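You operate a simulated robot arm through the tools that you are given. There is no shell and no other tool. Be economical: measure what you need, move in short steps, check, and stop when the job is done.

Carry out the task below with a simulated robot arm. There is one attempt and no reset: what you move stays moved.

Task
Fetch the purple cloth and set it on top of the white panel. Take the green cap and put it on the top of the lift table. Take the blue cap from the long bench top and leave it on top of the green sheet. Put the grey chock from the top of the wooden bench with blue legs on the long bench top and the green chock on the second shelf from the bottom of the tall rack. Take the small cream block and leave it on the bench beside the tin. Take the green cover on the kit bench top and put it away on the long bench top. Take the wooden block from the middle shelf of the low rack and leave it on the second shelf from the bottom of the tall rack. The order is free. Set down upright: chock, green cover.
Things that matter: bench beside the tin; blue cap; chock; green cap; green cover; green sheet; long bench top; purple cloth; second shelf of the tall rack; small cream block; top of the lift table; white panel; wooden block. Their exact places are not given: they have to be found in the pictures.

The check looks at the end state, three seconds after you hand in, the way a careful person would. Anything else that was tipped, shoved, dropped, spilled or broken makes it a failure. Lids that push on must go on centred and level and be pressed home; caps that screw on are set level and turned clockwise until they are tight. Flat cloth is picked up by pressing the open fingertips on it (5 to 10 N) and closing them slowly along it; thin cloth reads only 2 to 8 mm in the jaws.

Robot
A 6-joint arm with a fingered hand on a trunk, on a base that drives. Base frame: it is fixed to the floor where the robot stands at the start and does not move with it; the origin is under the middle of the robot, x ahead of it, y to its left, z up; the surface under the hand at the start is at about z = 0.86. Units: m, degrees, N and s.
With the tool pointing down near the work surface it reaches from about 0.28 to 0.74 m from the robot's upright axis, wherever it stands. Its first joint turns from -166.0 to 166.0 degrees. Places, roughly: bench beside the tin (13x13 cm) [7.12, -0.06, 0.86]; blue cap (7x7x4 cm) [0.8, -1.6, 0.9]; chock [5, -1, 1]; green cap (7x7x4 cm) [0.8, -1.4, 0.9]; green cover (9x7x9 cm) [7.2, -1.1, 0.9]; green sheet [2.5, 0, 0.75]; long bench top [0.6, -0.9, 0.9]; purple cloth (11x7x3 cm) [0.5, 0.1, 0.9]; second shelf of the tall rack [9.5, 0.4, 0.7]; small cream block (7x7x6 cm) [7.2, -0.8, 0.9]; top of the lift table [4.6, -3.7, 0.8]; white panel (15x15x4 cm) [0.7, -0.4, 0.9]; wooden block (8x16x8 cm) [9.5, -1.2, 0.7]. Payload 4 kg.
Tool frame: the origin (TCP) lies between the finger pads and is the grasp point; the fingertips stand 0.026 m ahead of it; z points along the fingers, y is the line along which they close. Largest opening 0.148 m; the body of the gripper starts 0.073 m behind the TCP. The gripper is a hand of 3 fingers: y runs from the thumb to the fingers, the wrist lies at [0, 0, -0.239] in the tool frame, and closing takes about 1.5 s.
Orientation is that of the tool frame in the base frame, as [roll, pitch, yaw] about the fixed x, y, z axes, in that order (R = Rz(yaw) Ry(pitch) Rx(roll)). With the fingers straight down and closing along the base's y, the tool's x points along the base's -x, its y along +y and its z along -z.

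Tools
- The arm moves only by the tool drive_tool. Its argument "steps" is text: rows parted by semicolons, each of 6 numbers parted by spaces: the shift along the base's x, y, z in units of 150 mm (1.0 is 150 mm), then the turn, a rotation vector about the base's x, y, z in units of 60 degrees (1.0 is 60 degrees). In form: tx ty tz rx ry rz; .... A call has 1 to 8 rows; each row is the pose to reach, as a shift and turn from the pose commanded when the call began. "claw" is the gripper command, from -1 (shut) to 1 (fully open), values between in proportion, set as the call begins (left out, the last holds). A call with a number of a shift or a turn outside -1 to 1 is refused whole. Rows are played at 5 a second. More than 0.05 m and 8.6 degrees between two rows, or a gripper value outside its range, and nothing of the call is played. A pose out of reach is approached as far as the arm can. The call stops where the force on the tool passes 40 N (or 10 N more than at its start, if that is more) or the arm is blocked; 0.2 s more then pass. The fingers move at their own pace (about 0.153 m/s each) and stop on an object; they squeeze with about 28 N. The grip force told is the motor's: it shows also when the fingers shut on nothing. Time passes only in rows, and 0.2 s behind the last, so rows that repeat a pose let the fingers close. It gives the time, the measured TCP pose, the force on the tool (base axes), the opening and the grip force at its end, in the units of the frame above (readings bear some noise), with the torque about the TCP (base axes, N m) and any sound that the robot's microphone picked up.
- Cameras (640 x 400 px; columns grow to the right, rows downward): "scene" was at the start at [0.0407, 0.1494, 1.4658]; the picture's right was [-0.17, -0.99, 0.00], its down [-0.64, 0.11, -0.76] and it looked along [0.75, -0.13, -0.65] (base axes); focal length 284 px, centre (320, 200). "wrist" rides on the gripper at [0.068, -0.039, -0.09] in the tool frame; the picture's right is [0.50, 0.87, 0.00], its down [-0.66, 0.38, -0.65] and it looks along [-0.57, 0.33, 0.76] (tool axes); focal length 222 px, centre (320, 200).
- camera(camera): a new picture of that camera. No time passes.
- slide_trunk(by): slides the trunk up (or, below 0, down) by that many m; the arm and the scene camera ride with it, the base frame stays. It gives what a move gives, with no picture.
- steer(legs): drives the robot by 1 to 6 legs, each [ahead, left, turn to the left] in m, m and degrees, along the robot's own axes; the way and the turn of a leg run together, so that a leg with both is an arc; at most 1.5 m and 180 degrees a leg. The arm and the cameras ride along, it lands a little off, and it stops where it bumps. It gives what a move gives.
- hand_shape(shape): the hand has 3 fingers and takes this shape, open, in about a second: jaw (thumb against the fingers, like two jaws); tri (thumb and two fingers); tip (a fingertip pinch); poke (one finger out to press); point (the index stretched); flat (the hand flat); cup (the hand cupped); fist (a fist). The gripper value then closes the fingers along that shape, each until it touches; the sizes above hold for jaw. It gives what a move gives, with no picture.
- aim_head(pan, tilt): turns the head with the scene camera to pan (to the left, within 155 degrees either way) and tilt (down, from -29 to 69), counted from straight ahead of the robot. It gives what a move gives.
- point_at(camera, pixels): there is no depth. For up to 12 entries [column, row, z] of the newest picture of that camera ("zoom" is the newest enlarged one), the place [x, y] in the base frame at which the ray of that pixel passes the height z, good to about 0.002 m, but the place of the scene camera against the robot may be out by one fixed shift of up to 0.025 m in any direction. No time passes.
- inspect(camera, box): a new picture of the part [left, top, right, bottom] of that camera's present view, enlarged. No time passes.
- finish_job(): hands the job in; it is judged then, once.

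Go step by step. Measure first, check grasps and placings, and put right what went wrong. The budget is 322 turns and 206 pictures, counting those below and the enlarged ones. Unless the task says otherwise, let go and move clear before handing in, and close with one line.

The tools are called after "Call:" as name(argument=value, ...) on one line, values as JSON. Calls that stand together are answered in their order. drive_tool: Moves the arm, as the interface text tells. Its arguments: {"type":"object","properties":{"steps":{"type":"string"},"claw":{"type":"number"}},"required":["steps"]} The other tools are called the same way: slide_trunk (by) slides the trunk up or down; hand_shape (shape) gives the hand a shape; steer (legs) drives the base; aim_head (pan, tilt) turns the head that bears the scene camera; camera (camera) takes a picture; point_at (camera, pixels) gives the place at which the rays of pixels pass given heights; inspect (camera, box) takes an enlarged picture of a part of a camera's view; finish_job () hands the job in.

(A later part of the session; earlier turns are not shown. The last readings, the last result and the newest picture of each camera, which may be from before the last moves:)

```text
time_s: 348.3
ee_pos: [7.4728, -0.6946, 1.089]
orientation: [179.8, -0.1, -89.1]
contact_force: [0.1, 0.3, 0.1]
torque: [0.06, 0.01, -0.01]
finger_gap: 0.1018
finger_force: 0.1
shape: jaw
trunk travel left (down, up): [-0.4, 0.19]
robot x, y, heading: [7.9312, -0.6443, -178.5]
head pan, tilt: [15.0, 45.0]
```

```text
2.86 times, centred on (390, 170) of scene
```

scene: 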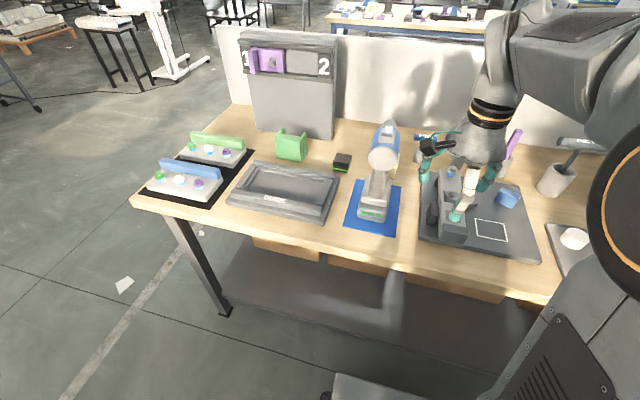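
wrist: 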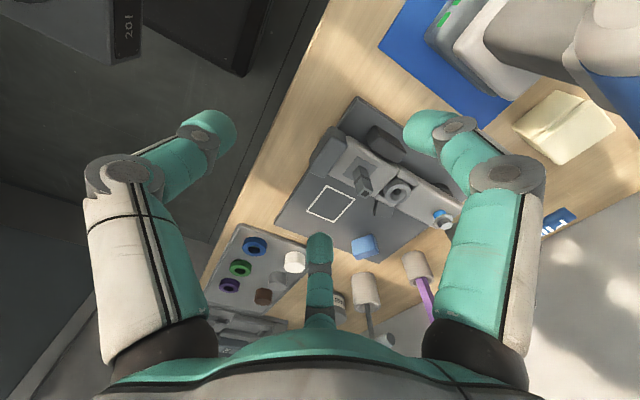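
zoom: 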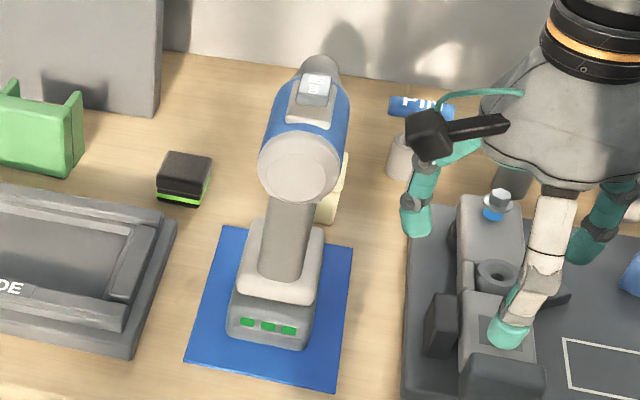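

The drill stands close beside the block, with its head overhanging. I'll measure the mat and drill foot to choose a safe hand angle.

Call:
point_at(camera="zoom", pixels=[[300, 100, 0.86]])

Call:
point_at(camera="wrist", pixels=[[502, 128, 0.861], [577, 90, 0.861], [493, 96, 0.88], [513, 100, 0.9], [573, 85, 0.95], [640, 167, 1.02], [600, 155, 1.02], [541, 126, 0.915], [577, 133, 0.9]])

```text
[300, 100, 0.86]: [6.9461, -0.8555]
```

```text
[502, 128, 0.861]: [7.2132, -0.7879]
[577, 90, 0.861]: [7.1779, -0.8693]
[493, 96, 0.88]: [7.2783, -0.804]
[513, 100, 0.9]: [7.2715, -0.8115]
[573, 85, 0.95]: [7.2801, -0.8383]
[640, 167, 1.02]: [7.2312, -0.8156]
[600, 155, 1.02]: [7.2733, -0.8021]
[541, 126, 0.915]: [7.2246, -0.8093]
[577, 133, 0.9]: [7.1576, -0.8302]
```

Call:
point_at(camera="wrist", pixels=[[511, 125, 0.86], [535, 140, 0.92], [535, 140, 0.9], [555, 91, 0.86], [586, 100, 0.92], [586, 100, 0.9], [560, 165, 0.92], [615, 127, 0.92], [560, 165, 0.9], [615, 127, 0.9]])

```text
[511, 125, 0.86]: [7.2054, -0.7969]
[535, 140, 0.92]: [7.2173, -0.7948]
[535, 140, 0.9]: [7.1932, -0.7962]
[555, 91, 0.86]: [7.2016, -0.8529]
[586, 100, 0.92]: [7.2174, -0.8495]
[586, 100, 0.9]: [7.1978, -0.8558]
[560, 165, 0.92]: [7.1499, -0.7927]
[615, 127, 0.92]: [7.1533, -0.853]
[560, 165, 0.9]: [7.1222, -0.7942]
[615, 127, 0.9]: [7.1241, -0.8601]
```

The block is now clear: centre (7.172,-0.825), about 6.5 cm square, top z≈0.91. I'll check where the drill head is.

Call:
point_at(camera="scene", pixels=[[383, 168, 1.06], [371, 155, 1.08], [397, 158, 1.08], [390, 128, 1.08], [383, 128, 1.1], [397, 132, 1.08], [375, 200, 0.95], [357, 215, 0.88], [387, 220, 0.88], [392, 178, 0.86]])

```text
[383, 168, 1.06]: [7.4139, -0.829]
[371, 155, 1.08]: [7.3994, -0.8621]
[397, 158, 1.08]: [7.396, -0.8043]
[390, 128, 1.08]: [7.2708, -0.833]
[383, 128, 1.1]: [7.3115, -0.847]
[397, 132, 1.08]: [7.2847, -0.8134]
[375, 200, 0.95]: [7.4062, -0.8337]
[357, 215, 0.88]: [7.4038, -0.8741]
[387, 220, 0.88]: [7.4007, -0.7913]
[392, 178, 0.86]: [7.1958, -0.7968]
```

The drill stands directly in front of the block with its head overhanging, so the arm must come in diagonally from the +y side. I'll shift the base to (7.82,-0.48) and look.

Call:
steer(legs=[[0, -0.165, -1], [0.1, 0, 0]])

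Call:
aim_head(pan=20, tilt=40)

Call:
inspect(camera="scene", box=[220, 80, 480, 280])

Call:
camera(camera="wrist")

```text
time_s: 350.4
ee_pos: [7.37, -0.5289, 1.0902]
orientation: [179.9, -0.1, -89.8]
contact_force: [-0.6, -0.2, 0.6]
torque: [0.02, 0.03, -0.02]
finger_gap: 0.1019
finger_force: 0.0
shape: jaw
trunk travel left (down, up): [-0.4, 0.19]
robot x, y, heading: [7.8309, -0.4853, -179.8]
head pan, tilt: [15.0, 45.0]
```

```text
time_s: 351.1
ee_pos: [7.3706, -0.5298, 1.09]
orientation: [179.9, -0.2, -89.8]
contact_force: [-0.4, 0.0, 0.2]
torque: [0.01, 0.01, 0.01]
finger_gap: 0.1016
finger_force: 0.1
shape: jaw
trunk travel left (down, up): [-0.4, 0.19]
robot x, y, heading: [7.832, -0.4839, -179.7]
head pan, tilt: [20.0, 40.0]
```

```text
2.00 times, centred on (350, 180) of scene
```

zoom: 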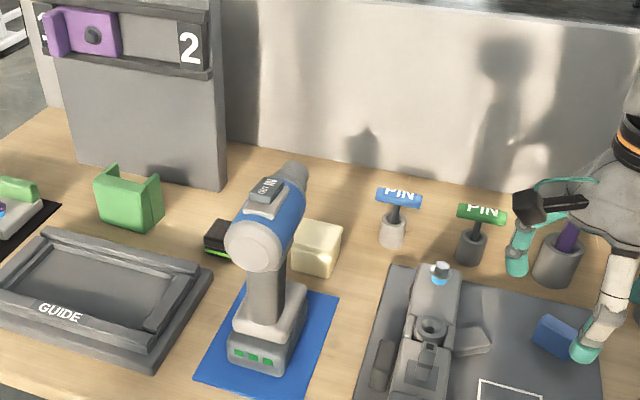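

```text
65 pictures are left
```

wrist: 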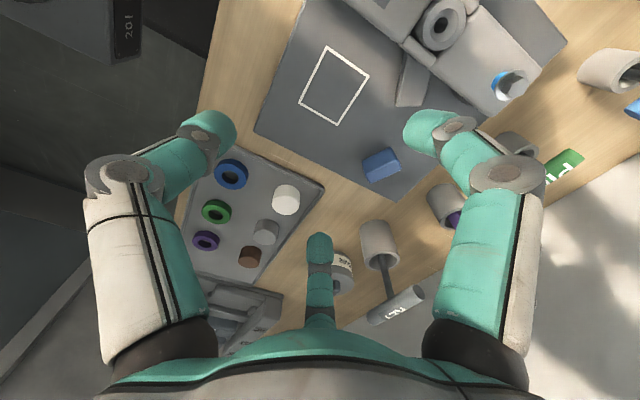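

Call:
point_at(camera="zoom", pixels=[[295, 165, 1.08], [295, 165, 1.05], [307, 180, 1.06], [305, 210, 1.06], [283, 262, 1.04], [300, 222, 0.91], [343, 232, 0.91], [325, 277, 0.86], [258, 272, 1.02], [415, 200, 1.0]])

```text
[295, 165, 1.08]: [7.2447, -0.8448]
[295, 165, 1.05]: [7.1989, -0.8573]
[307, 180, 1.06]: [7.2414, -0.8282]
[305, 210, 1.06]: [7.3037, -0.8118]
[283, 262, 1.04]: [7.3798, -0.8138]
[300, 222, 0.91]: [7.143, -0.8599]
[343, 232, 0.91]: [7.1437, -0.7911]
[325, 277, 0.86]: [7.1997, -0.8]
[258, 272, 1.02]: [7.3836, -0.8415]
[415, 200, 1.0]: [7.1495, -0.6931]
```

The drill head ends at x≈7.24, z 1.03–1.10. I'll use yaw 90 (thumb on the block's -x face, fingers on its ±y faces) with the hand leaning toward +y, away from the drill. First the yaw turn.

Call:
drive_tool(steps="0 0 0.1 0 0 0.14; 0 0 0.1 0 0 0.28; 0 0 0.1 0 0 0.42; 0 0 0.1 0 0 0.56; 0 0 0.1 0 0 0.7; 0 0 0.1 0 0 0.84; 0 0 0.1 0 0 1")

Call:
drive_tool(steps="0 0 0 0 0 0.14; 0 0 0 0 0 0.28; 0 0 0 0 0 0.42; 0 0 0 0 0 0.56; 0 0 0 0 0 0.7; 0 0 0 0 0 0.84; 0 0 0 0 0 1")

Call:
drive_tool(steps="0 0 0 0 0 0.14; 0 0 0 0 0 0.28; 0 0 0 0 0 0.42; 0 0 0 0 0 0.56; 0 0 0 0 0 0.7; 0 0 0 0 0 0.84; 0 0 0 0 0 1")

```text
refused: row 7 steps farther than a row can; nothing moved
```

```text
refused: row 7 steps farther than a row can; nothing moved
```

```text
refused: row 7 steps farther than a row can; nothing moved
```

Call:
drive_tool(steps="0 0 0.1 0 0 0.125; 0 0 0.1 0 0 0.25; 0 0 0.1 0 0 0.375; 0 0 0.1 0 0 0.5; 0 0 0.1 0 0 0.625; 0 0 0.1 0 0 0.75; 0 0 0.1 0 0 0.875; 0 0 0.1 0 0 1")

Call:
drive_tool(steps="0 0 0 0 0 0.125; 0 0 0 0 0 0.25; 0 0 0 0 0 0.375; 0 0 0 0 0 0.5; 0 0 0 0 0 0.625; 0 0 0 0 0 0.75; 0 0 0 0 0 0.875; 0 0 0 0 0 1")

Call:
drive_tool(steps="0 0 0 0 0 0.125; 0 0 0 0 0 0.25; 0 0 0 0 0 0.375; 0 0 0 0 0 0.5; 0 0 0 0 0 0.625; 0 0 0 0 0 0.75; 0 0 0 0 0 0.875; 0 0 0 0 0 1")

Call:
drive_tool(steps="0 0 0 -0.1 0 0; 0 0 0 -0.2 0 0; 0 0 0 -0.3 0 0; 0 0 0 -0.3 0 0")

Call:
camera(camera="scene")

```text
time_s: 352.9
ee_pos: [7.3698, -0.5281, 1.105]
orientation: [180.0, -0.1, -29.8]
contact_force: [0.4, -0.3, -0.1]
torque: [-0.01, 0.04, -0.04]
finger_gap: 0.1019
finger_force: 0.1
shape: jaw
trunk travel left (down, up): [-0.4, 0.19]
robot x, y, heading: [7.8302, -0.4868, -179.5]
head pan, tilt: [20.0, 40.0]
```

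```text
time_s: 354.7
ee_pos: [7.3703, -0.5294, 1.1053]
orientation: [179.8, -0.1, 30.3]
contact_force: [0.8, 0.5, -1.0]
torque: [0.0, 0.0, 0.0]
finger_gap: 0.1016
finger_force: 0.0
shape: jaw
trunk travel left (down, up): [-0.4, 0.19]
robot x, y, heading: [7.828, -0.4903, -179.8]
head pan, tilt: [20.0, 40.0]
```

```text
time_s: 356.5
ee_pos: [7.4196, -0.6337, 1.0238]
orientation: [-177.3, -2.1, 87.4]
contact_force: [-0.1, -0.4, -0.2]
torque: [-0.03, 0.01, -0.03]
finger_gap: 0.1017
finger_force: 0.1
shape: jaw
out of reach, approached as far as the arm can: row 4, 5, 6, 7, 8
trunk travel left (down, up): [-0.4, 0.19]
robot x, y, heading: [7.8269, -0.4887, -179.8]
head pan, tilt: [20.0, 40.0]
```

```text
time_s: 357.5
ee_pos: [7.451, -0.6963, 1.0135]
orientation: [-177.1, 14.2, 85.6]
contact_force: [-0.4, 0.9, 0.0]
torque: [-0.01, 0.0, 0.02]
finger_gap: 0.1016
finger_force: 0.0
shape: jaw
out of reach, approached as far as the arm can: row 1, 2, 3, 4
trunk travel left (down, up): [-0.4, 0.19]
robot x, y, heading: [7.8293, -0.4842, -179.5]
head pan, tilt: [20.0, 40.0]
```

```text
64 pictures are left
```

scene: 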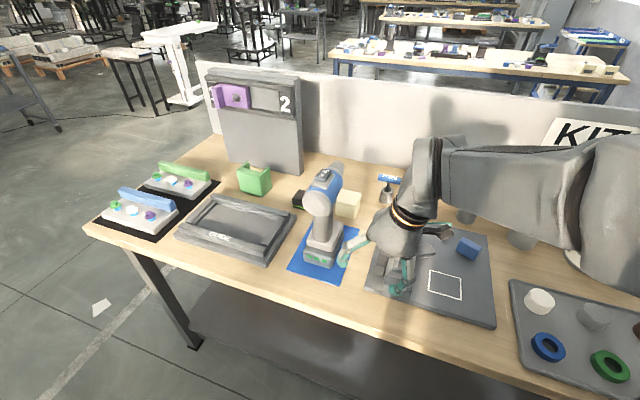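

The wrist hit a joint limit near yaw 60 and drifted, without contact. By 3-fold symmetry yaw -150 gives the same finger layout, so I'll go back the other way. First a small lift to see what pose is commanded.

Call:
drive_tool(steps="0 0 0.15 0 0 0; 0 0 0.3 0 0 0")

```text
time_s: 358.1
ee_pos: [7.4619, -0.7142, 1.0578]
orientation: [-177.8, 15.3, 86.6]
contact_force: [-0.5, -1.4, 0.0]
torque: [-0.01, 0.01, 0.01]
finger_gap: 0.1019
finger_force: 0.1
shape: jaw
out of reach, approached as far as the arm can: row 1, 2
trunk travel left (down, up): [-0.4, 0.19]
robot x, y, heading: [7.8274, -0.491, -179.4]
head pan, tilt: [20.0, 40.0]
```

Call:
drive_tool(steps="0 0 0 0.1 0 0; 0 0 0 0.2 0 0; 0 0 0 0.3 0 0")

Call:
drive_tool(steps="0 0 0 0 0 -0.125; 0 0 0 0 0 -0.25; 0 0 0 0 0 -0.375; 0 0 0 0 0 -0.5; 0 0 0 0 0 -0.625; 0 0 0 0 0 -0.75; 0 0 0 0 0 -0.875; 0 0 0 0 0 -1")

```text
time_s: 358.9
ee_pos: [7.4623, -0.7144, 1.0559]
orientation: [-177.3, -2.2, 87.3]
contact_force: [-0.7, 0.8, -0.9]
torque: [-0.04, -0.01, -0.03]
finger_gap: 0.1015
finger_force: 0.0
shape: jaw
trunk travel left (down, up): [-0.4, 0.19]
robot x, y, heading: [7.8303, -0.4863, -179.8]
head pan, tilt: [20.0, 40.0]
```

```text
time_s: 360.7
ee_pos: [7.4618, -0.7156, 1.0542]
orientation: [-177.3, -2.1, 27.1]
contact_force: [0.0, 0.4, 0.2]
torque: [-0.01, 0.0, 0.0]
finger_gap: 0.1018
finger_force: 0.0
shape: jaw
trunk travel left (down, up): [-0.4, 0.19]
robot x, y, heading: [7.8284, -0.4926, -179.7]
head pan, tilt: [20.0, 40.0]
```

Call:
drive_tool(steps="0 0.2 0.1 0 0 0; 0 0.45 0.2 0 0 0; -0.1 0.7 0.3 0 0 0; -0.2 0.9 0.3 0 0 0")

Call:
drive_tool(steps="0 0 0 0 0 -0.125; 0 0 0 0 0 -0.25; 0 0 0 0 0 -0.375; 0 0 0 0 0 -0.5; 0 0 0 0 0 -0.625; 0 0 0 0 0 -0.75; 0 0 0 0 0 -0.875; 0 0 0 0 0 -0.985")

Call:
drive_tool(steps="0 0 0 0 0 -0.125; 0 0 0 0 0 -0.25; 0 0 0 0 0 -0.375; 0 0 0 0 0 -0.5; 0 0 0 0 0 -0.625; 0 0 0 0 0 -0.75; 0 0 0 0 0 -0.875; 0 0 0 0 0 -0.985")

Call:
drive_tool(steps="0 0 0 0 0 -0.125; 0 0 0 0 0 -0.25; 0 0 0 0 0 -0.375; 0 0 0 0 0 -0.5; 0 0 0 0 0 -0.625; 0 0 0 0 0 -0.75; 0 0 0 0 0 -0.875; 0 0 0 0 0 -0.985")

```text
time_s: 361.7
ee_pos: [7.4344, -0.5806, 1.1001]
orientation: [-177.3, -2.1, 27.3]
contact_force: [-0.9, 0.1, -0.3]
torque: [0.01, -0.03, -0.01]
finger_gap: 0.1021
finger_force: 0.0
shape: jaw
trunk travel left (down, up): [-0.4, 0.19]
robot x, y, heading: [7.8273, -0.4843, -179.7]
head pan, tilt: [20.0, 40.0]
```

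```text
time_s: 363.5
ee_pos: [7.4323, -0.5798, 1.0997]
orientation: [-177.2, -2.2, -31.9]
contact_force: [-0.5, -0.2, 0.1]
torque: [0.0, -0.02, 0.02]
finger_gap: 0.102
finger_force: 0.0
shape: jaw
trunk travel left (down, up): [-0.4, 0.19]
robot x, y, heading: [7.8274, -0.486, -179.7]
head pan, tilt: [20.0, 40.0]
```

```text
time_s: 365.3
ee_pos: [7.4318, -0.5792, 1.1007]
orientation: [-177.2, -2.1, -91.0]
contact_force: [-0.7, 0.1, 0.0]
torque: [0.02, 0.0, -0.02]
finger_gap: 0.1019
finger_force: 0.2
shape: jaw
trunk travel left (down, up): [-0.4, 0.19]
robot x, y, heading: [7.8333, -0.4847, -179.7]
head pan, tilt: [20.0, 40.0]
```

```text
time_s: 367.1
ee_pos: [7.4318, -0.5787, 1.1007]
orientation: [-177.3, -2.2, -150.1]
contact_force: [-0.4, -0.4, -1.2]
torque: [0.02, 0.0, 0.0]
finger_gap: 0.102
finger_force: 0.0
shape: jaw
trunk travel left (down, up): [-0.4, 0.19]
robot x, y, heading: [7.8272, -0.4875, -179.7]
head pan, tilt: [20.0, 40.0]
```

Yaw -150 reached with a small lean already toward +y. I'll add 14.5° more lean here and verify.

Call:
drive_tool(steps="0 0 0 -0.08 0 0; 0 0 0 -0.16 0 0; 0 0 0 -0.243 0 0; 0 0 0 -0.243 0 0")

Call:
camera(camera="scene")

```text
time_s: 368.1
ee_pos: [7.4318, -0.5792, 1.1009]
orientation: [-164.4, -9.4, -151.3]
contact_force: [-0.2, 0.3, 0.2]
torque: [0.01, 0.03, 0.0]
finger_gap: 0.1019
finger_force: 0.0
shape: jaw
trunk travel left (down, up): [-0.4, 0.19]
robot x, y, heading: [7.836, -0.4868, -179.4]
head pan, tilt: [20.0, 40.0]
```

```text
63 pictures are left
```

scene: 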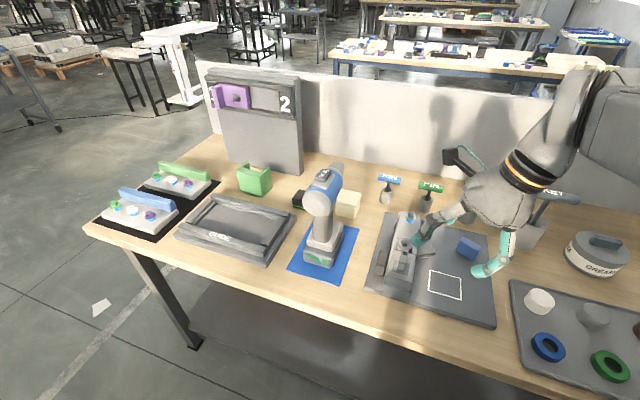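

Call:
point_at(camera="scene", pixels=[[386, 203, 0.86], [378, 180, 0.96], [399, 182, 0.96], [386, 182, 0.96], [425, 212, 0.86], [348, 217, 0.86], [360, 216, 0.86], [305, 208, 0.86], [303, 193, 0.89], [575, 268, 0.86], [625, 265, 0.86]])

Call:
inspect(camera="scene", box=[280, 140, 460, 260])

```text
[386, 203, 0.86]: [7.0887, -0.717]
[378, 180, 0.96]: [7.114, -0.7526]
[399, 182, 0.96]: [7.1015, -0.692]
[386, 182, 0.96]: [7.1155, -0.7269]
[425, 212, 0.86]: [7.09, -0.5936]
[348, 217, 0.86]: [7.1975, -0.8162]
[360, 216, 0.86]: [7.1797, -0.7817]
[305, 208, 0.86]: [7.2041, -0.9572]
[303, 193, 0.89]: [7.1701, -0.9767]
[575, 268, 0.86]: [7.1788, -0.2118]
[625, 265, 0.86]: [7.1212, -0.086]
```

```text
3.33 times, centred on (370, 200) of scene
```

zoom: 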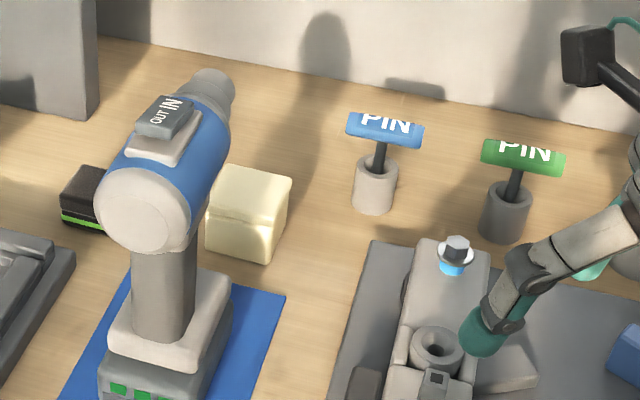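

A pin T-handle conflicts with the hand's body at this yaw. Yaw 0 (thumb on the +y face, fingers on ±x) clears both the pin and the drill, so I'll unlean, rotate, and lean again.

Call:
drive_tool(steps="0 0 0 0.08 0 0; 0 0 0 0.16 0 0; 0 0 0 0.243 0 0")

Call:
drive_tool(steps="0 0 0 0 0 0.125; 0 0 0 0 0 0.25; 0 0 0 0 0 0.375; 0 0 0 0 0 0.5; 0 0 0 0 0 0.625; 0 0 0 0 0 0.75; 0 0 0 0 0 0.875; 0 0 0 0 0 1")

Call:
drive_tool(steps="0 0 0 0 0 0.125; 0 0 0 0 0 0.25; 0 0 0 0 0 0.375; 0 0 0 0 0 0.5; 0 0 0 0 0 0.625; 0 0 0 0 0 0.75; 0 0 0 0 0 0.875; 0 0 0 0 0 1")

Call:
drive_tool(steps="0 0 0 0 0 0.125; 0 0 0 0 0 0.25; 0 0 0 0 0 0.375; 0 0 0 0 0 0.5")

Call:
drive_tool(steps="0 0 0 -0.09 0.01 0; 0 0 0 -0.18 0.02 0; 0 0 0 -0.27 0.03 0; 0 0 0 -0.345 0.034 0; 0 0 0 -0.345 0.034 0")

```text
time_s: 368.9
ee_pos: [7.4326, -0.5799, 1.1006]
orientation: [-177.2, -2.1, -150.0]
contact_force: [-0.7, 0.3, -1.1]
torque: [-0.02, 0.02, -0.02]
finger_gap: 0.1017
finger_force: 0.1
shape: jaw
trunk travel left (down, up): [-0.4, 0.19]
robot x, y, heading: [7.8295, -0.4832, -179.6]
head pan, tilt: [20.0, 40.0]
```

```text
time_s: 370.7
ee_pos: [7.4316, -0.5796, 1.1]
orientation: [-177.3, -2.0, -90.0]
contact_force: [0.3, 0.1, 0.7]
torque: [-0.02, 0.01, -0.03]
finger_gap: 0.102
finger_force: 0.1
shape: jaw
trunk travel left (down, up): [-0.4, 0.19]
robot x, y, heading: [7.8306, -0.4867, -179.8]
head pan, tilt: [20.0, 40.0]
```

```text
time_s: 372.5
ee_pos: [7.4324, -0.581, 1.1]
orientation: [-177.3, -2.3, -29.9]
contact_force: [-0.1, -0.4, -0.1]
torque: [0.0, 0.03, 0.06]
finger_gap: 0.1017
finger_force: 0.1
shape: jaw
trunk travel left (down, up): [-0.4, 0.19]
robot x, y, heading: [7.8284, -0.4851, -179.7]
head pan, tilt: [20.0, 40.0]
```

```text
time_s: 373.5
ee_pos: [7.4326, -0.5797, 1.1004]
orientation: [-177.3, -2.1, 0.0]
contact_force: [0.3, -0.3, 0.3]
torque: [-0.03, -0.03, -0.02]
finger_gap: 0.1018
finger_force: 0.0
shape: jaw
trunk travel left (down, up): [-0.4, 0.19]
robot x, y, heading: [7.8305, -0.4885, -179.4]
head pan, tilt: [20.0, 40.0]
```

```text
time_s: 374.7
ee_pos: [7.4324, -0.5792, 1.1002]
orientation: [162.0, 0.0, 0.3]
contact_force: [-0.1, 0.1, -0.2]
torque: [0.01, 0.01, -0.01]
finger_gap: 0.102
finger_force: 0.0
shape: jaw
trunk travel left (down, up): [-0.4, 0.19]
robot x, y, heading: [7.8291, -0.489, -179.7]
head pan, tilt: [20.0, 40.0]
```

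The lean is right, and triangulation puts the chuck tip at x≈7.28, z≈1.11, which leaves good clearance. I'll move in above the block.

Call:
drive_tool(steps="-0.25 -0.15 0 0 0 0; -0.5 -0.3 0 0 0 0; -0.75 -0.45 0 0 0 0; -0.95 -0.65 0 0 0 0")

Call:
drive_tool(steps="-0.25 -0.2 0 0 0 0; -0.5 -0.4 0 0 0 0; -0.78 -0.55 0 0 0 0; -0.78 -0.8 0 0 0 0; -0.78 -0.9 -0.2 0 0 0; -0.78 -0.9 -0.2 0 0 0")

Call:
camera(camera="scene")

Call:
camera(camera="wrist")

```text
time_s: 375.7
ee_pos: [7.2901, -0.6756, 1.1014]
orientation: [162.0, -0.1, 0.3]
contact_force: [-0.4, 0.0, 0.3]
torque: [0.01, 0.0, 0.0]
finger_gap: 0.102
finger_force: 0.0
shape: jaw
trunk travel left (down, up): [-0.4, 0.19]
robot x, y, heading: [7.8299, -0.484, -179.8]
head pan, tilt: [20.0, 40.0]
```

```text
time_s: 377.1
ee_pos: [7.1892, -0.8103, 1.0618]
orientation: [161.9, 0.2, 0.3]
contact_force: [-2.0, -0.4, 0.3]
torque: [-0.03, -0.04, -0.05]
finger_gap: 0.1015
finger_force: 0.1
shape: jaw
out of reach, approached as far as the arm can: row 3, 4, 5, 6
trunk travel left (down, up): [-0.4, 0.19]
robot x, y, heading: [7.8241, -0.4903, -179.9]
head pan, tilt: [20.0, 40.0]
```

```text
61 pictures are left
```

scene: 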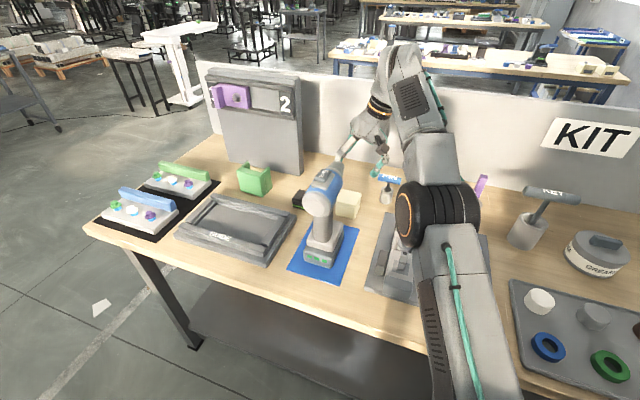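

```text
60 pictures are left
```

wrist: 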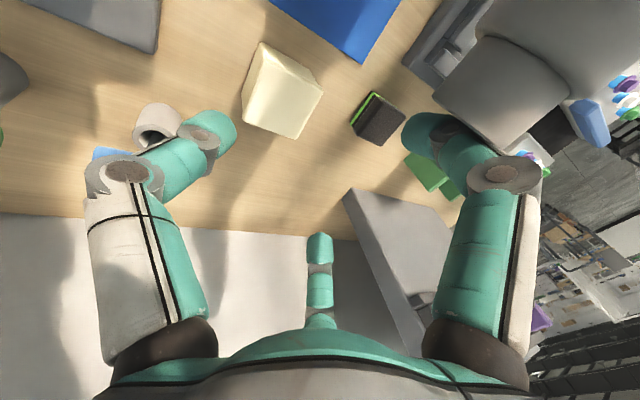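

The near finger looks close to the drill's chuck. I'll step away toward +y, come down there, then move in under it.

Call:
drive_tool(steps="0 0.2 0 0 0 0; 0 0.4 0 0 0 0; 0 0.4 -0.25 0 0 0; 0 0.4 -0.5 0 0 0; -0.12 0.4 -0.68 0 0 0; -0.12 0.4 -0.68 0 0 0")

Call:
camera(camera="wrist")

```text
time_s: 378.5
ee_pos: [7.1705, -0.7524, 0.9602]
orientation: [162.0, -0.1, 0.4]
contact_force: [1.1, 0.4, 0.2]
torque: [0.02, -0.01, 0.01]
finger_gap: 0.1021
finger_force: 0.0
shape: jaw
trunk travel left (down, up): [-0.4, 0.19]
robot x, y, heading: [7.8307, -0.4879, -179.4]
head pan, tilt: [20.0, 40.0]
```

```text
59 pictures are left
```

wrist: 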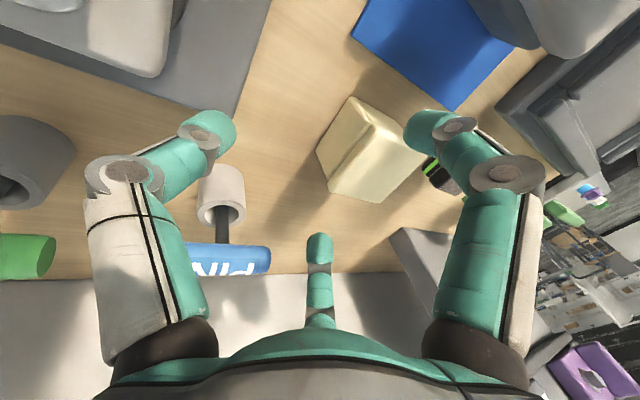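

Call:
inspect(camera="wrist", box=[290, 80, 450, 220])

```text
2.86 times, centred on (370, 150) of wrist
```

zoom: 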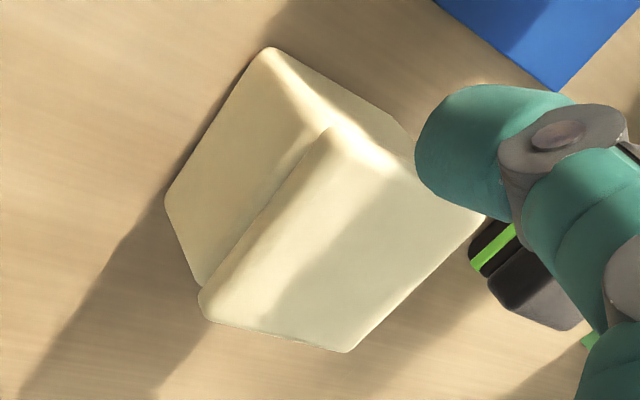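

Call:
point_at(camera="zoom", pixels=[[165, 195, 0.86], [272, 48, 0.86], [330, 130, 0.91], [200, 300, 0.91], [345, 352, 0.91], [485, 215, 0.91]])

```text
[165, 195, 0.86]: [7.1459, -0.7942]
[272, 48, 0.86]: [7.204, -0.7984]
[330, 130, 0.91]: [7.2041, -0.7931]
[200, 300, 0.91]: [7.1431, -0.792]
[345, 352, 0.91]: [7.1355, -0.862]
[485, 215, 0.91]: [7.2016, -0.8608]
```

The block spans x 7.142–7.204 and y -0.861 to -0.793. I'll move to TCP (7.172,-0.830) and descend.

Call:
drive_tool(steps="0.01 -0.17 0 0 0 0; 0.01 -0.34 0 0 0 0; 0.01 -0.517 0 0 0 0; 0.01 -0.517 -0.12 0 0 0; 0.01 -0.517 -0.25 0 0 0; 0.01 -0.517 -0.365 0 0 0; 0.01 -0.517 -0.365 0 0 0")

Call:
camera(camera="wrist")

```text
time_s: 380.1
ee_pos: [7.1737, -0.8288, 0.9051]
orientation: [161.9, 0.0, 0.4]
contact_force: [0.1, -0.2, 0.3]
torque: [-0.03, -0.02, -0.01]
finger_gap: 0.1018
finger_force: 0.1
shape: jaw
trunk travel left (down, up): [-0.4, 0.19]
robot x, y, heading: [7.8271, -0.4852, -179.4]
head pan, tilt: [20.0, 40.0]
```

```text
57 pictures are left
```

wrist: 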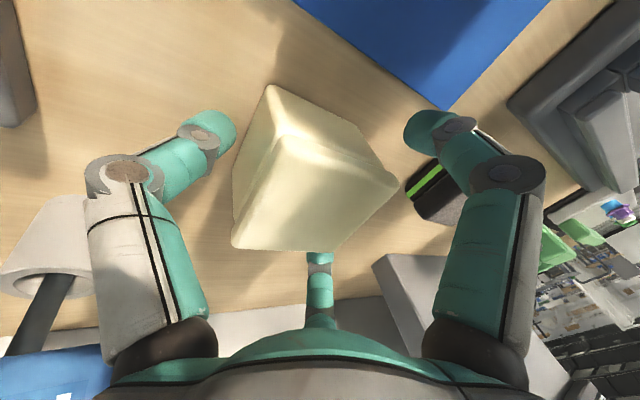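

Block sits between the digits with no contact. I'll close and lift gently.

Call:
drive_tool(steps="0 0 0 0 0 0; 0 0 0 0 0 0; 0 0 0 0 0 0; 0 0 0 0 0 0; 0 0 0 0 0 0; 0 0 0 0 0 0; 0 0 0 0 0 0", claw=-1)

Call:
drive_tool(steps="0 0 0.1 0 0 0; 0 0 0.25 0 0 0; 0 0 0.37 0 0 0; 0 0 0.37 0 0 0")

Call:
camera(camera="wrist")

```text
time_s: 381.7
ee_pos: [7.1725, -0.8286, 0.9038]
orientation: [162.0, 0.0, 0.4]
contact_force: [-0.3, 1.3, -0.3]
torque: [0.1, 0.04, -0.03]
finger_gap: 0.073
finger_force: 27.5
shape: jaw
trunk travel left (down, up): [-0.4, 0.19]
robot x, y, heading: [7.8312, -0.4877, -179.9]
head pan, tilt: [20.0, 40.0]
```

```text
time_s: 382.7
ee_pos: [7.174, -0.8295, 0.9591]
orientation: [162.1, 0.1, 0.4]
contact_force: [0.4, -0.8, -3.3]
torque: [-0.06, -0.01, 0.0]
finger_gap: 0.0728
finger_force: 28.6
shape: jaw
trunk travel left (down, up): [-0.4, 0.19]
robot x, y, heading: [7.8302, -0.4856, -179.5]
head pan, tilt: [20.0, 40.0]
```

```text
56 pictures are left
```

wrist: 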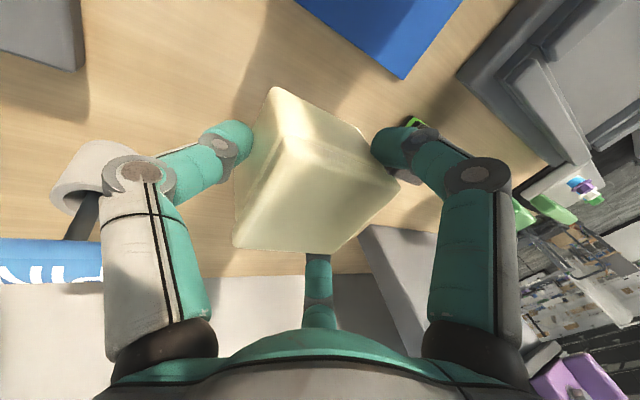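

Held. I'll exit the same way: +y, then up and back.

Call:
drive_tool(steps="0 0.17 0 0 0 0; 0 0.34 0 0 0 0; 0 0.5 0 0 0 0; 0.1 0.5 0.25 0 0 0; 0.2 0.5 0.5 0 0 0; 0.35 0.6 0.75 0 0 0; 0.6 0.7 0.9 0 0 0; 0.85 0.85 0.95 0 0 0")

Call:
drive_tool(steps="0.25 0.15 0.05 0 0 0; 0.5 0.3 0.05 0 0 0; 0.75 0.45 0.05 0 0 0")

Call:
aim_head(pan=-5, tilt=40)

Call:
steer(legs=[[0, -0.3, 0]])

Call:
camera(camera="scene")

```text
time_s: 384.5
ee_pos: [7.3018, -0.7021, 1.1052]
orientation: [162.1, -0.1, 0.4]
contact_force: [0.7, 0.3, -3.0]
torque: [-0.02, -0.01, -0.04]
finger_gap: 0.0722
finger_force: 28.1
shape: jaw
trunk travel left (down, up): [-0.4, 0.19]
robot x, y, heading: [7.8296, -0.4885, -179.5]
head pan, tilt: [20.0, 40.0]
```

```text
time_s: 385.3
ee_pos: [7.4143, -0.6341, 1.1108]
orientation: [162.1, 0.0, 0.5]
contact_force: [0.3, -0.1, -3.4]
torque: [-0.02, -0.04, 0.01]
finger_gap: 0.0719
finger_force: 28.3
shape: jaw
trunk travel left (down, up): [-0.4, 0.19]
robot x, y, heading: [7.8278, -0.4855, -179.4]
head pan, tilt: [20.0, 40.0]
```

```text
time_s: 386.2
ee_pos: [7.4132, -0.6343, 1.1119]
orientation: [162.0, 0.1, 0.3]
contact_force: [0.6, -0.6, -3.7]
torque: [-0.04, -0.01, -0.03]
finger_gap: 0.0719
finger_force: 28.0
shape: jaw
trunk travel left (down, up): [-0.4, 0.19]
robot x, y, heading: [7.8323, -0.4873, -179.5]
head pan, tilt: [-5.0, 40.0]
```

```text
time_s: 388.2
ee_pos: [7.4108, -0.3381, 1.1117]
orientation: [162.1, 0.0, 0.9]
contact_force: [-0.3, 0.3, -2.3]
torque: [-0.01, 0.01, -0.01]
finger_gap: 0.0722
finger_force: 27.8
shape: jaw
trunk travel left (down, up): [-0.4, 0.19]
robot x, y, heading: [7.8236, -0.1864, -179.0]
head pan, tilt: [-5.0, 40.0]
```

```text
55 pictures are left
```

scene: 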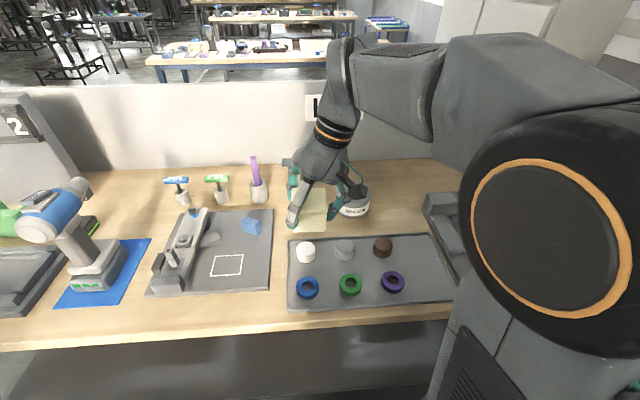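

Call:
point_at(camera="scene", pixels=[[340, 210, 0.86], [370, 208, 0.86], [354, 216, 0.86], [424, 205, 0.86], [430, 170, 0.86], [400, 164, 0.86], [372, 195, 0.92], [434, 234, 0.86]])

Call:
inspect(camera="scene", box=[320, 140, 480, 250])

```text
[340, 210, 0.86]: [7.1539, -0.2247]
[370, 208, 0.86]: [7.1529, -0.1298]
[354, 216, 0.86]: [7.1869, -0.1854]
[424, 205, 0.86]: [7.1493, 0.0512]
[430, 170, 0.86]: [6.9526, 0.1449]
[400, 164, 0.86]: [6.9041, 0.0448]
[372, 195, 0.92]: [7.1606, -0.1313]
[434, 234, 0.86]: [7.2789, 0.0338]
```

```text
3.64 times, centred on (400, 195) of scene
```

zoom: 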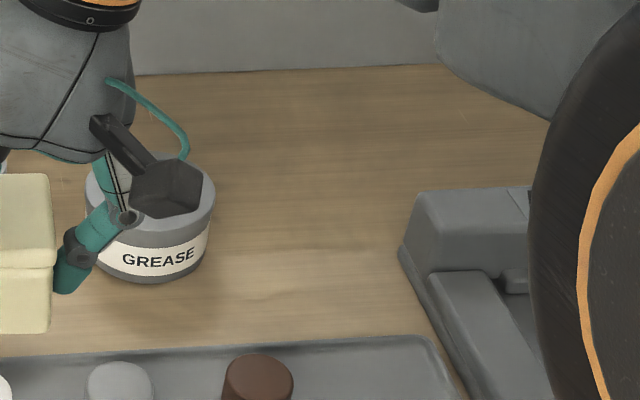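

The spot right of the tin is clear (y -0.13 to 0.05). I'll shift the base 12 cm more and bring the block over (7.12,-0.058).

Call:
steer(legs=[[0, -0.12, -1]])

```text
time_s: 389.5
ee_pos: [7.4092, -0.2098, 1.1119]
orientation: [162.1, 0.0, -0.3]
contact_force: [0.3, -0.5, -3.1]
torque: [-0.03, 0.0, -0.02]
finger_gap: 0.0718
finger_force: 27.8
shape: jaw
trunk travel left (down, up): [-0.4, 0.19]
robot x, y, heading: [7.8262, -0.062, 179.7]
head pan, tilt: [-5.0, 40.0]
```

Call:
drive_tool(steps="-0.1 0.3 0 0 0 0; -0.2 0.6 0 0 0 0; -0.3 0.9 0 0 0 0; -0.6 1 0 0 0 0; -0.9 1 0 0 0 0; -0.95 1 -0.25 0 0 0; -0.95 1 -0.25 0 0 0")

Call:
drive_tool(steps="-0.25 0 -0.2 0 0 0; -0.45 0 -0.4 0 0 0; -0.65 0 -0.6 0 0 0; -0.85 0.01 -0.75 0 0 0; -0.98 0.01 -0.9 0 0 0; -0.98 0.01 -0.9 0 0 0")

Call:
camera(camera="wrist")

Call:
camera(camera="scene")

```text
time_s: 391.1
ee_pos: [7.2657, -0.0603, 1.0737]
orientation: [162.0, -0.2, -0.3]
contact_force: [0.0, 0.0, -3.4]
torque: [-0.01, -0.03, -0.01]
finger_gap: 0.0716
finger_force: 27.7
shape: jaw
trunk travel left (down, up): [-0.4, 0.19]
robot x, y, heading: [7.8275, -0.0636, 179.8]
head pan, tilt: [-5.0, 40.0]
```

```text
time_s: 392.5
ee_pos: [7.1179, -0.0581, 0.9388]
orientation: [162.1, -0.1, -0.2]
contact_force: [0.2, -1.3, -3.8]
torque: [-0.04, 0.01, 0.01]
finger_gap: 0.0711
finger_force: 28.2
shape: jaw
trunk travel left (down, up): [-0.4, 0.19]
robot x, y, heading: [7.8246, -0.0679, 179.6]
head pan, tilt: [-5.0, 40.0]
```

```text
53 pictures are left
```

wrist: 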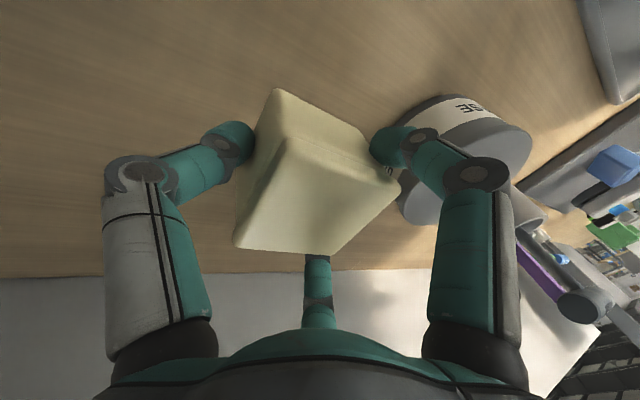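

```text
52 pictures are left
```

scene: 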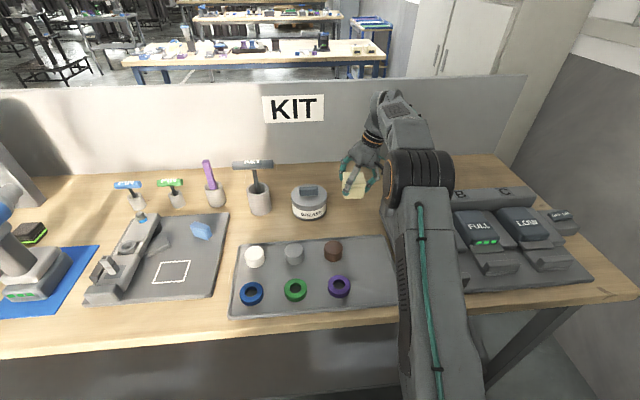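

Beside the tin with a clear gap. I'll lower slowly.

Call:
drive_tool(steps="0 0 -0.1 0 0 0; 0 0 -0.18 0 0 0; 0 0 -0.21 0 0 0; 0 0 -0.225 0 0 0; 0 0 -0.24 0 0 0; 0 0 -0.25 0 0 0; 0 0 -0.25 0 0 0")

```text
time_s: 394.1
ee_pos: [7.1198, -0.0583, 0.9027]
orientation: [162.0, 0.0, -0.3]
contact_force: [-1.4, 0.5, 9.3]
torque: [0.44, 0.07, 0.04]
finger_gap: 0.071
finger_force: 28.1
shape: jaw
trunk travel left (down, up): [-0.4, 0.19]
robot x, y, heading: [7.8264, -0.0687, 179.9]
head pan, tilt: [-5.0, 40.0]
```

Call:
drive_tool(steps="0 0 0.01 0 0 0; 0 0 0.01 0 0 0; 0 0 0.01 0 0 0; 0 0 0.01 0 0 0", claw=0.3)

Call:
drive_tool(steps="0 0 0.1 0 0 0; 0 0.02 0.3 0 0 0; 0.1 0.04 0.55 0 0 0; 0.25 0.04 0.8 0 0 0; 0.5 0.04 0.9 0 0 0; 0.75 0.04 1 0 0 0; 1 0.04 1 0 0 0")

Call:
camera(camera="wrist")

```text
time_s: 395.1
ee_pos: [7.1193, -0.058, 0.9029]
orientation: [162.2, 0.1, -0.2]
contact_force: [0.3, 0.1, -0.2]
torque: [-0.02, -0.01, 0.01]
finger_gap: 0.0959
finger_force: 0.1
shape: jaw
trunk travel left (down, up): [-0.4, 0.19]
robot x, y, heading: [7.824, -0.0655, 179.7]
head pan, tilt: [-5.0, 40.0]
```

```text
time_s: 396.7
ee_pos: [7.2709, -0.0526, 1.0525]
orientation: [162.0, 0.0, -0.2]
contact_force: [-0.7, 0.2, -0.1]
torque: [0.0, -0.01, 0.01]
finger_gap: 0.0958
finger_force: 0.1
shape: jaw
trunk travel left (down, up): [-0.4, 0.19]
robot x, y, heading: [7.825, -0.0661, 179.7]
head pan, tilt: [-5.0, 40.0]
```

```text
51 pictures are left
```

wrist: 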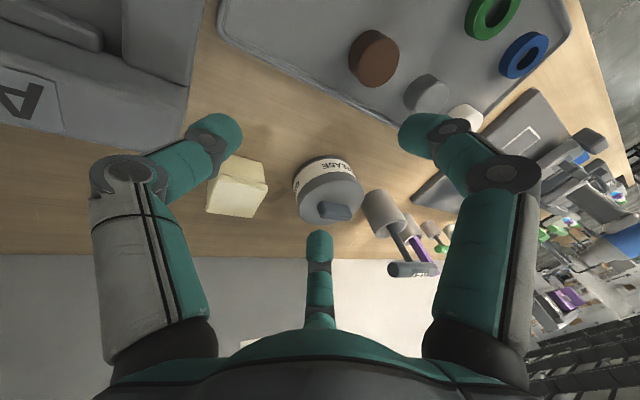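

The cream block is placed beside the tin. Next is the green cover, so I'll un-lean the hand, retract, back off, and strafe over there.

Call:
drive_tool(steps="0.25 0 0.1 0.1 0 0; 0.5 0 0.2 0.2 0 0; 0.75 0 0.3 0.3 0 0; 0.9 0 0.3 0.3 0 0")

Call:
steer(legs=[[-0.2, 0, 0], [0, 1.1, 0]])

Call:
aim_head(pan=-5, tilt=40)

Call:
camera(camera="scene")

```text
time_s: 397.7
ee_pos: [7.4043, -0.0525, 1.0987]
orientation: [-179.9, 0.2, -0.3]
contact_force: [0.1, 0.0, 0.6]
torque: [0.0, -0.01, 0.01]
finger_gap: 0.0962
finger_force: 0.1
shape: jaw
trunk travel left (down, up): [-0.4, 0.19]
robot x, y, heading: [7.8218, -0.0668, 179.7]
head pan, tilt: [-5.0, 40.0]
```

```text
time_s: 404.4
ee_pos: [7.596, -1.1355, 1.0988]
orientation: [-179.9, 0.1, -0.5]
contact_force: [-0.1, -0.2, -0.4]
torque: [0.02, -0.03, -0.01]
finger_gap: 0.0959
finger_force: 0.0
shape: jaw
trunk travel left (down, up): [-0.4, 0.19]
robot x, y, heading: [8.0168, -1.1468, 179.6]
head pan, tilt: [-5.0, 40.0]
```

```text
time_s: 405.0
ee_pos: [7.5956, -1.1342, 1.098]
orientation: [180.0, -0.1, -0.5]
contact_force: [-0.1, 0.3, -0.1]
torque: [0.01, 0.01, 0.01]
finger_gap: 0.0956
finger_force: 0.1
shape: jaw
trunk travel left (down, up): [-0.4, 0.19]
robot x, y, heading: [8.0165, -1.1468, 179.3]
head pan, tilt: [-5.0, 40.0]
```

```text
50 pictures are left
```

scene: 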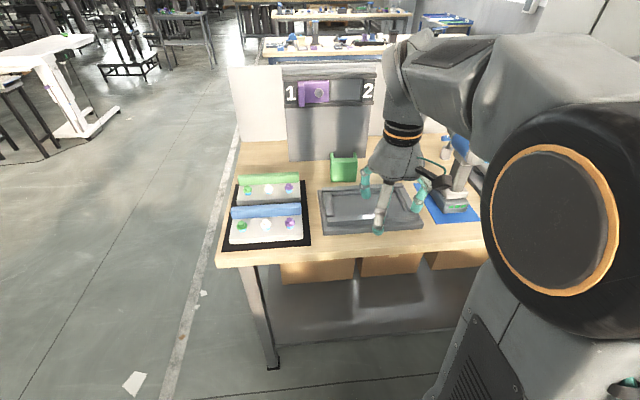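

Call:
inspect(camera="scene", box=[290, 130, 410, 220])

Call:
camera(camera="wrist")

Call:
point_at(camera="scene", pixels=[[332, 182, 0.86], [357, 180, 0.86], [344, 182, 0.86], [320, 192, 0.87], [290, 160, 0.86], [368, 160, 0.86]])

```text
4.44 times, centred on (350, 175) of scene
```

zoom: 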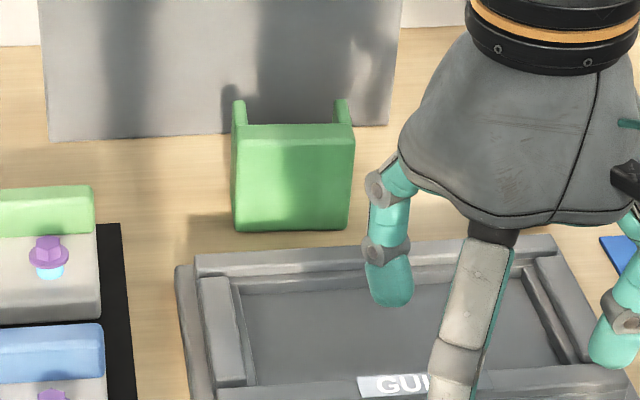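

```text
48 pictures are left
```

wrist: 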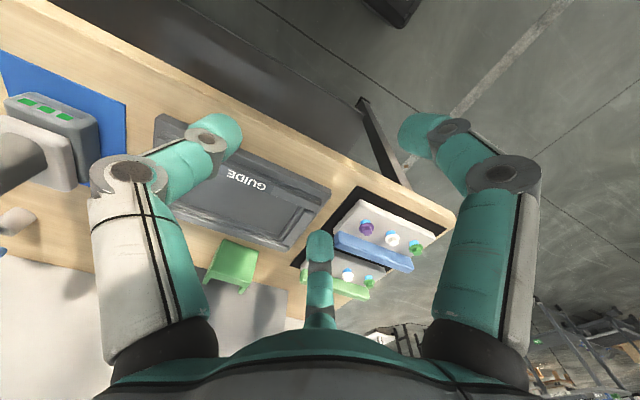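

```text
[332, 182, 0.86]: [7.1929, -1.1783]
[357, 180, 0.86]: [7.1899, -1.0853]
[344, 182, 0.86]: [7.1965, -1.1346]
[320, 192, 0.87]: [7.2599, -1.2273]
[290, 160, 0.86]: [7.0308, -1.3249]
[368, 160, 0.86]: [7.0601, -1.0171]
```

The green cover is a U-shape with its front plate at x≈7.19, y -1.178 to -1.085, and flanges going back. I'll use yaw -90: thumb on the front plate and fingers on the outer flanges.

Call:
drive_tool(steps="0 0 0 0 0 -0.125; 0 0 0 0 0 -0.25; 0 0 0 0 0 -0.375; 0 0 0 0 0 -0.5; 0 0 0 0 0 -0.625; 0 0 0 0 0 -0.75", claw=0.78)

Call:
drive_tool(steps="0 0 0 0 0 -0.125; 0 0 0 0 0 -0.25; 0 0 0 0 0 -0.375; 0 0 0 0 0 -0.5; 0 0 0 0 0 -0.625; 0 0 0 0 0 -0.74")

Call:
steer(legs=[[0.18, 0, 0]])

Call:
camera(camera="wrist")

```text
time_s: 406.4
ee_pos: [7.5959, -1.1345, 1.0975]
orientation: [-180.0, 0.0, -45.6]
contact_force: [-0.1, 0.5, 0.8]
torque: [0.0, 0.01, -0.04]
finger_gap: 0.1316
finger_force: 0.1
shape: jaw
trunk travel left (down, up): [-0.4, 0.19]
robot x, y, heading: [8.0168, -1.1498, 179.6]
head pan, tilt: [-5.0, 40.0]
```

```text
time_s: 407.8
ee_pos: [7.5965, -1.1347, 1.0974]
orientation: [179.9, -0.1, -90.0]
contact_force: [-0.2, -0.7, 0.5]
torque: [0.0, 0.01, 0.0]
finger_gap: 0.1315
finger_force: 0.1
shape: jaw
trunk travel left (down, up): [-0.4, 0.19]
robot x, y, heading: [8.0149, -1.1478, 179.6]
head pan, tilt: [-5.0, 40.0]
```

```text
time_s: 409.3
ee_pos: [7.4148, -1.1335, 1.0971]
orientation: [-179.8, 0.1, -89.8]
contact_force: [0.3, -0.1, -0.6]
torque: [0.01, 0.05, 0.01]
finger_gap: 0.1317
finger_force: 0.0
shape: jaw
trunk travel left (down, up): [-0.4, 0.19]
robot x, y, heading: [7.8399, -1.1457, 179.3]
head pan, tilt: [-5.0, 40.0]
```

```text
47 pictures are left
```

wrist: 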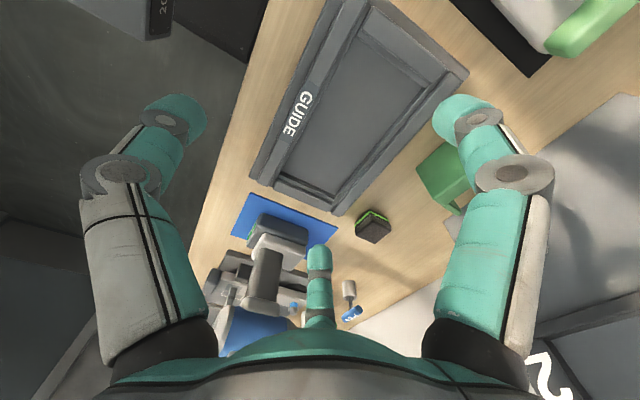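

Call:
drive_tool(steps="-0.3 0 0 0 0 0; -0.6 0 0 0 0 0; -0.9 0 0 0 0 0; -1 0 -0.1 0 0 0; -1 0 -0.1 0 0 0")

Call:
camera(camera="wrist")

```text
time_s: 410.5
ee_pos: [7.2646, -1.1342, 1.0819]
orientation: [-179.9, 0.0, -89.8]
contact_force: [-0.3, -0.2, -0.2]
torque: [0.01, 0.02, 0.0]
finger_gap: 0.1315
finger_force: 0.1
shape: jaw
trunk travel left (down, up): [-0.4, 0.19]
robot x, y, heading: [7.837, -1.1461, 179.7]
head pan, tilt: [-5.0, 40.0]
```

```text
46 pictures are left
```

wrist: 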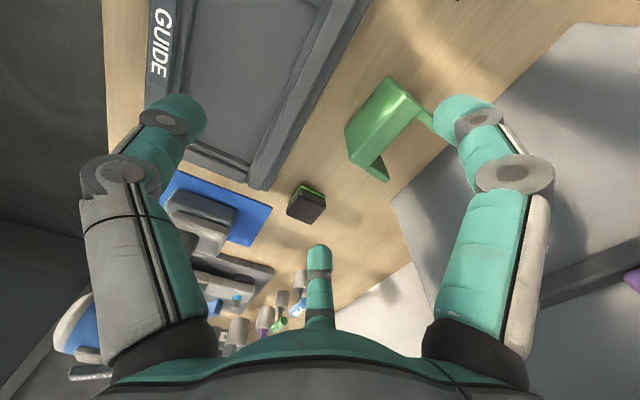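

Call:
inspect(camera="wrist", box=[320, 50, 500, 200])

```text
2.67 times, centred on (410, 125) of wrist
```

zoom: 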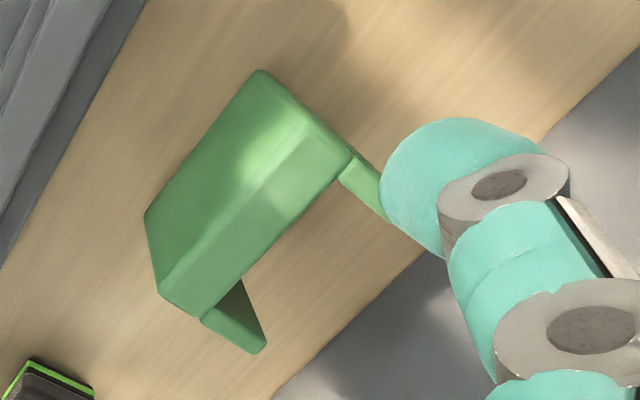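

Call:
point_at(camera="zoom", pixels=[[145, 218, 0.86], [260, 72, 0.86], [160, 290, 0.95], [300, 122, 0.95], [205, 318, 0.95], [352, 155, 0.95], [265, 350, 0.95], [265, 350, 0.9], [160, 290, 0.92], [300, 122, 0.92], [205, 318, 0.92], [352, 155, 0.92]])

```text
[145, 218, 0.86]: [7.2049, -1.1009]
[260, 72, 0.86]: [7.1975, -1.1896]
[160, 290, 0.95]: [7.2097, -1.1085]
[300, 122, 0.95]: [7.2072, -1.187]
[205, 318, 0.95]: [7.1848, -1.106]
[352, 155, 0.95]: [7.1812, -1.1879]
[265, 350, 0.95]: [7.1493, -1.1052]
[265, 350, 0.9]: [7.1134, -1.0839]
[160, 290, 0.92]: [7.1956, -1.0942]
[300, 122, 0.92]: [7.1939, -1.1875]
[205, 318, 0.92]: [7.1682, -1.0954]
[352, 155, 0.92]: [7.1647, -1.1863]
```

Call:
point_at(camera="wrist", pixels=[[330, 75, 0.86], [330, 75, 0.89], [318, 75, 0.89], [345, 45, 0.86]])

Call:
point_at(camera="zoom", pixels=[[75, 130, 0.86], [75, 130, 0.88], [45, 130, 0.89]])

```text
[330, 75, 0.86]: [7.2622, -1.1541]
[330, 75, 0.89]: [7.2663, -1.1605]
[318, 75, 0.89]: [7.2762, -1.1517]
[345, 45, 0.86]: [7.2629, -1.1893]
```

```text
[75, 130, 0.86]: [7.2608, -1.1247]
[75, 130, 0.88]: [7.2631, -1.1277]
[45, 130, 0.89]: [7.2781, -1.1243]
```

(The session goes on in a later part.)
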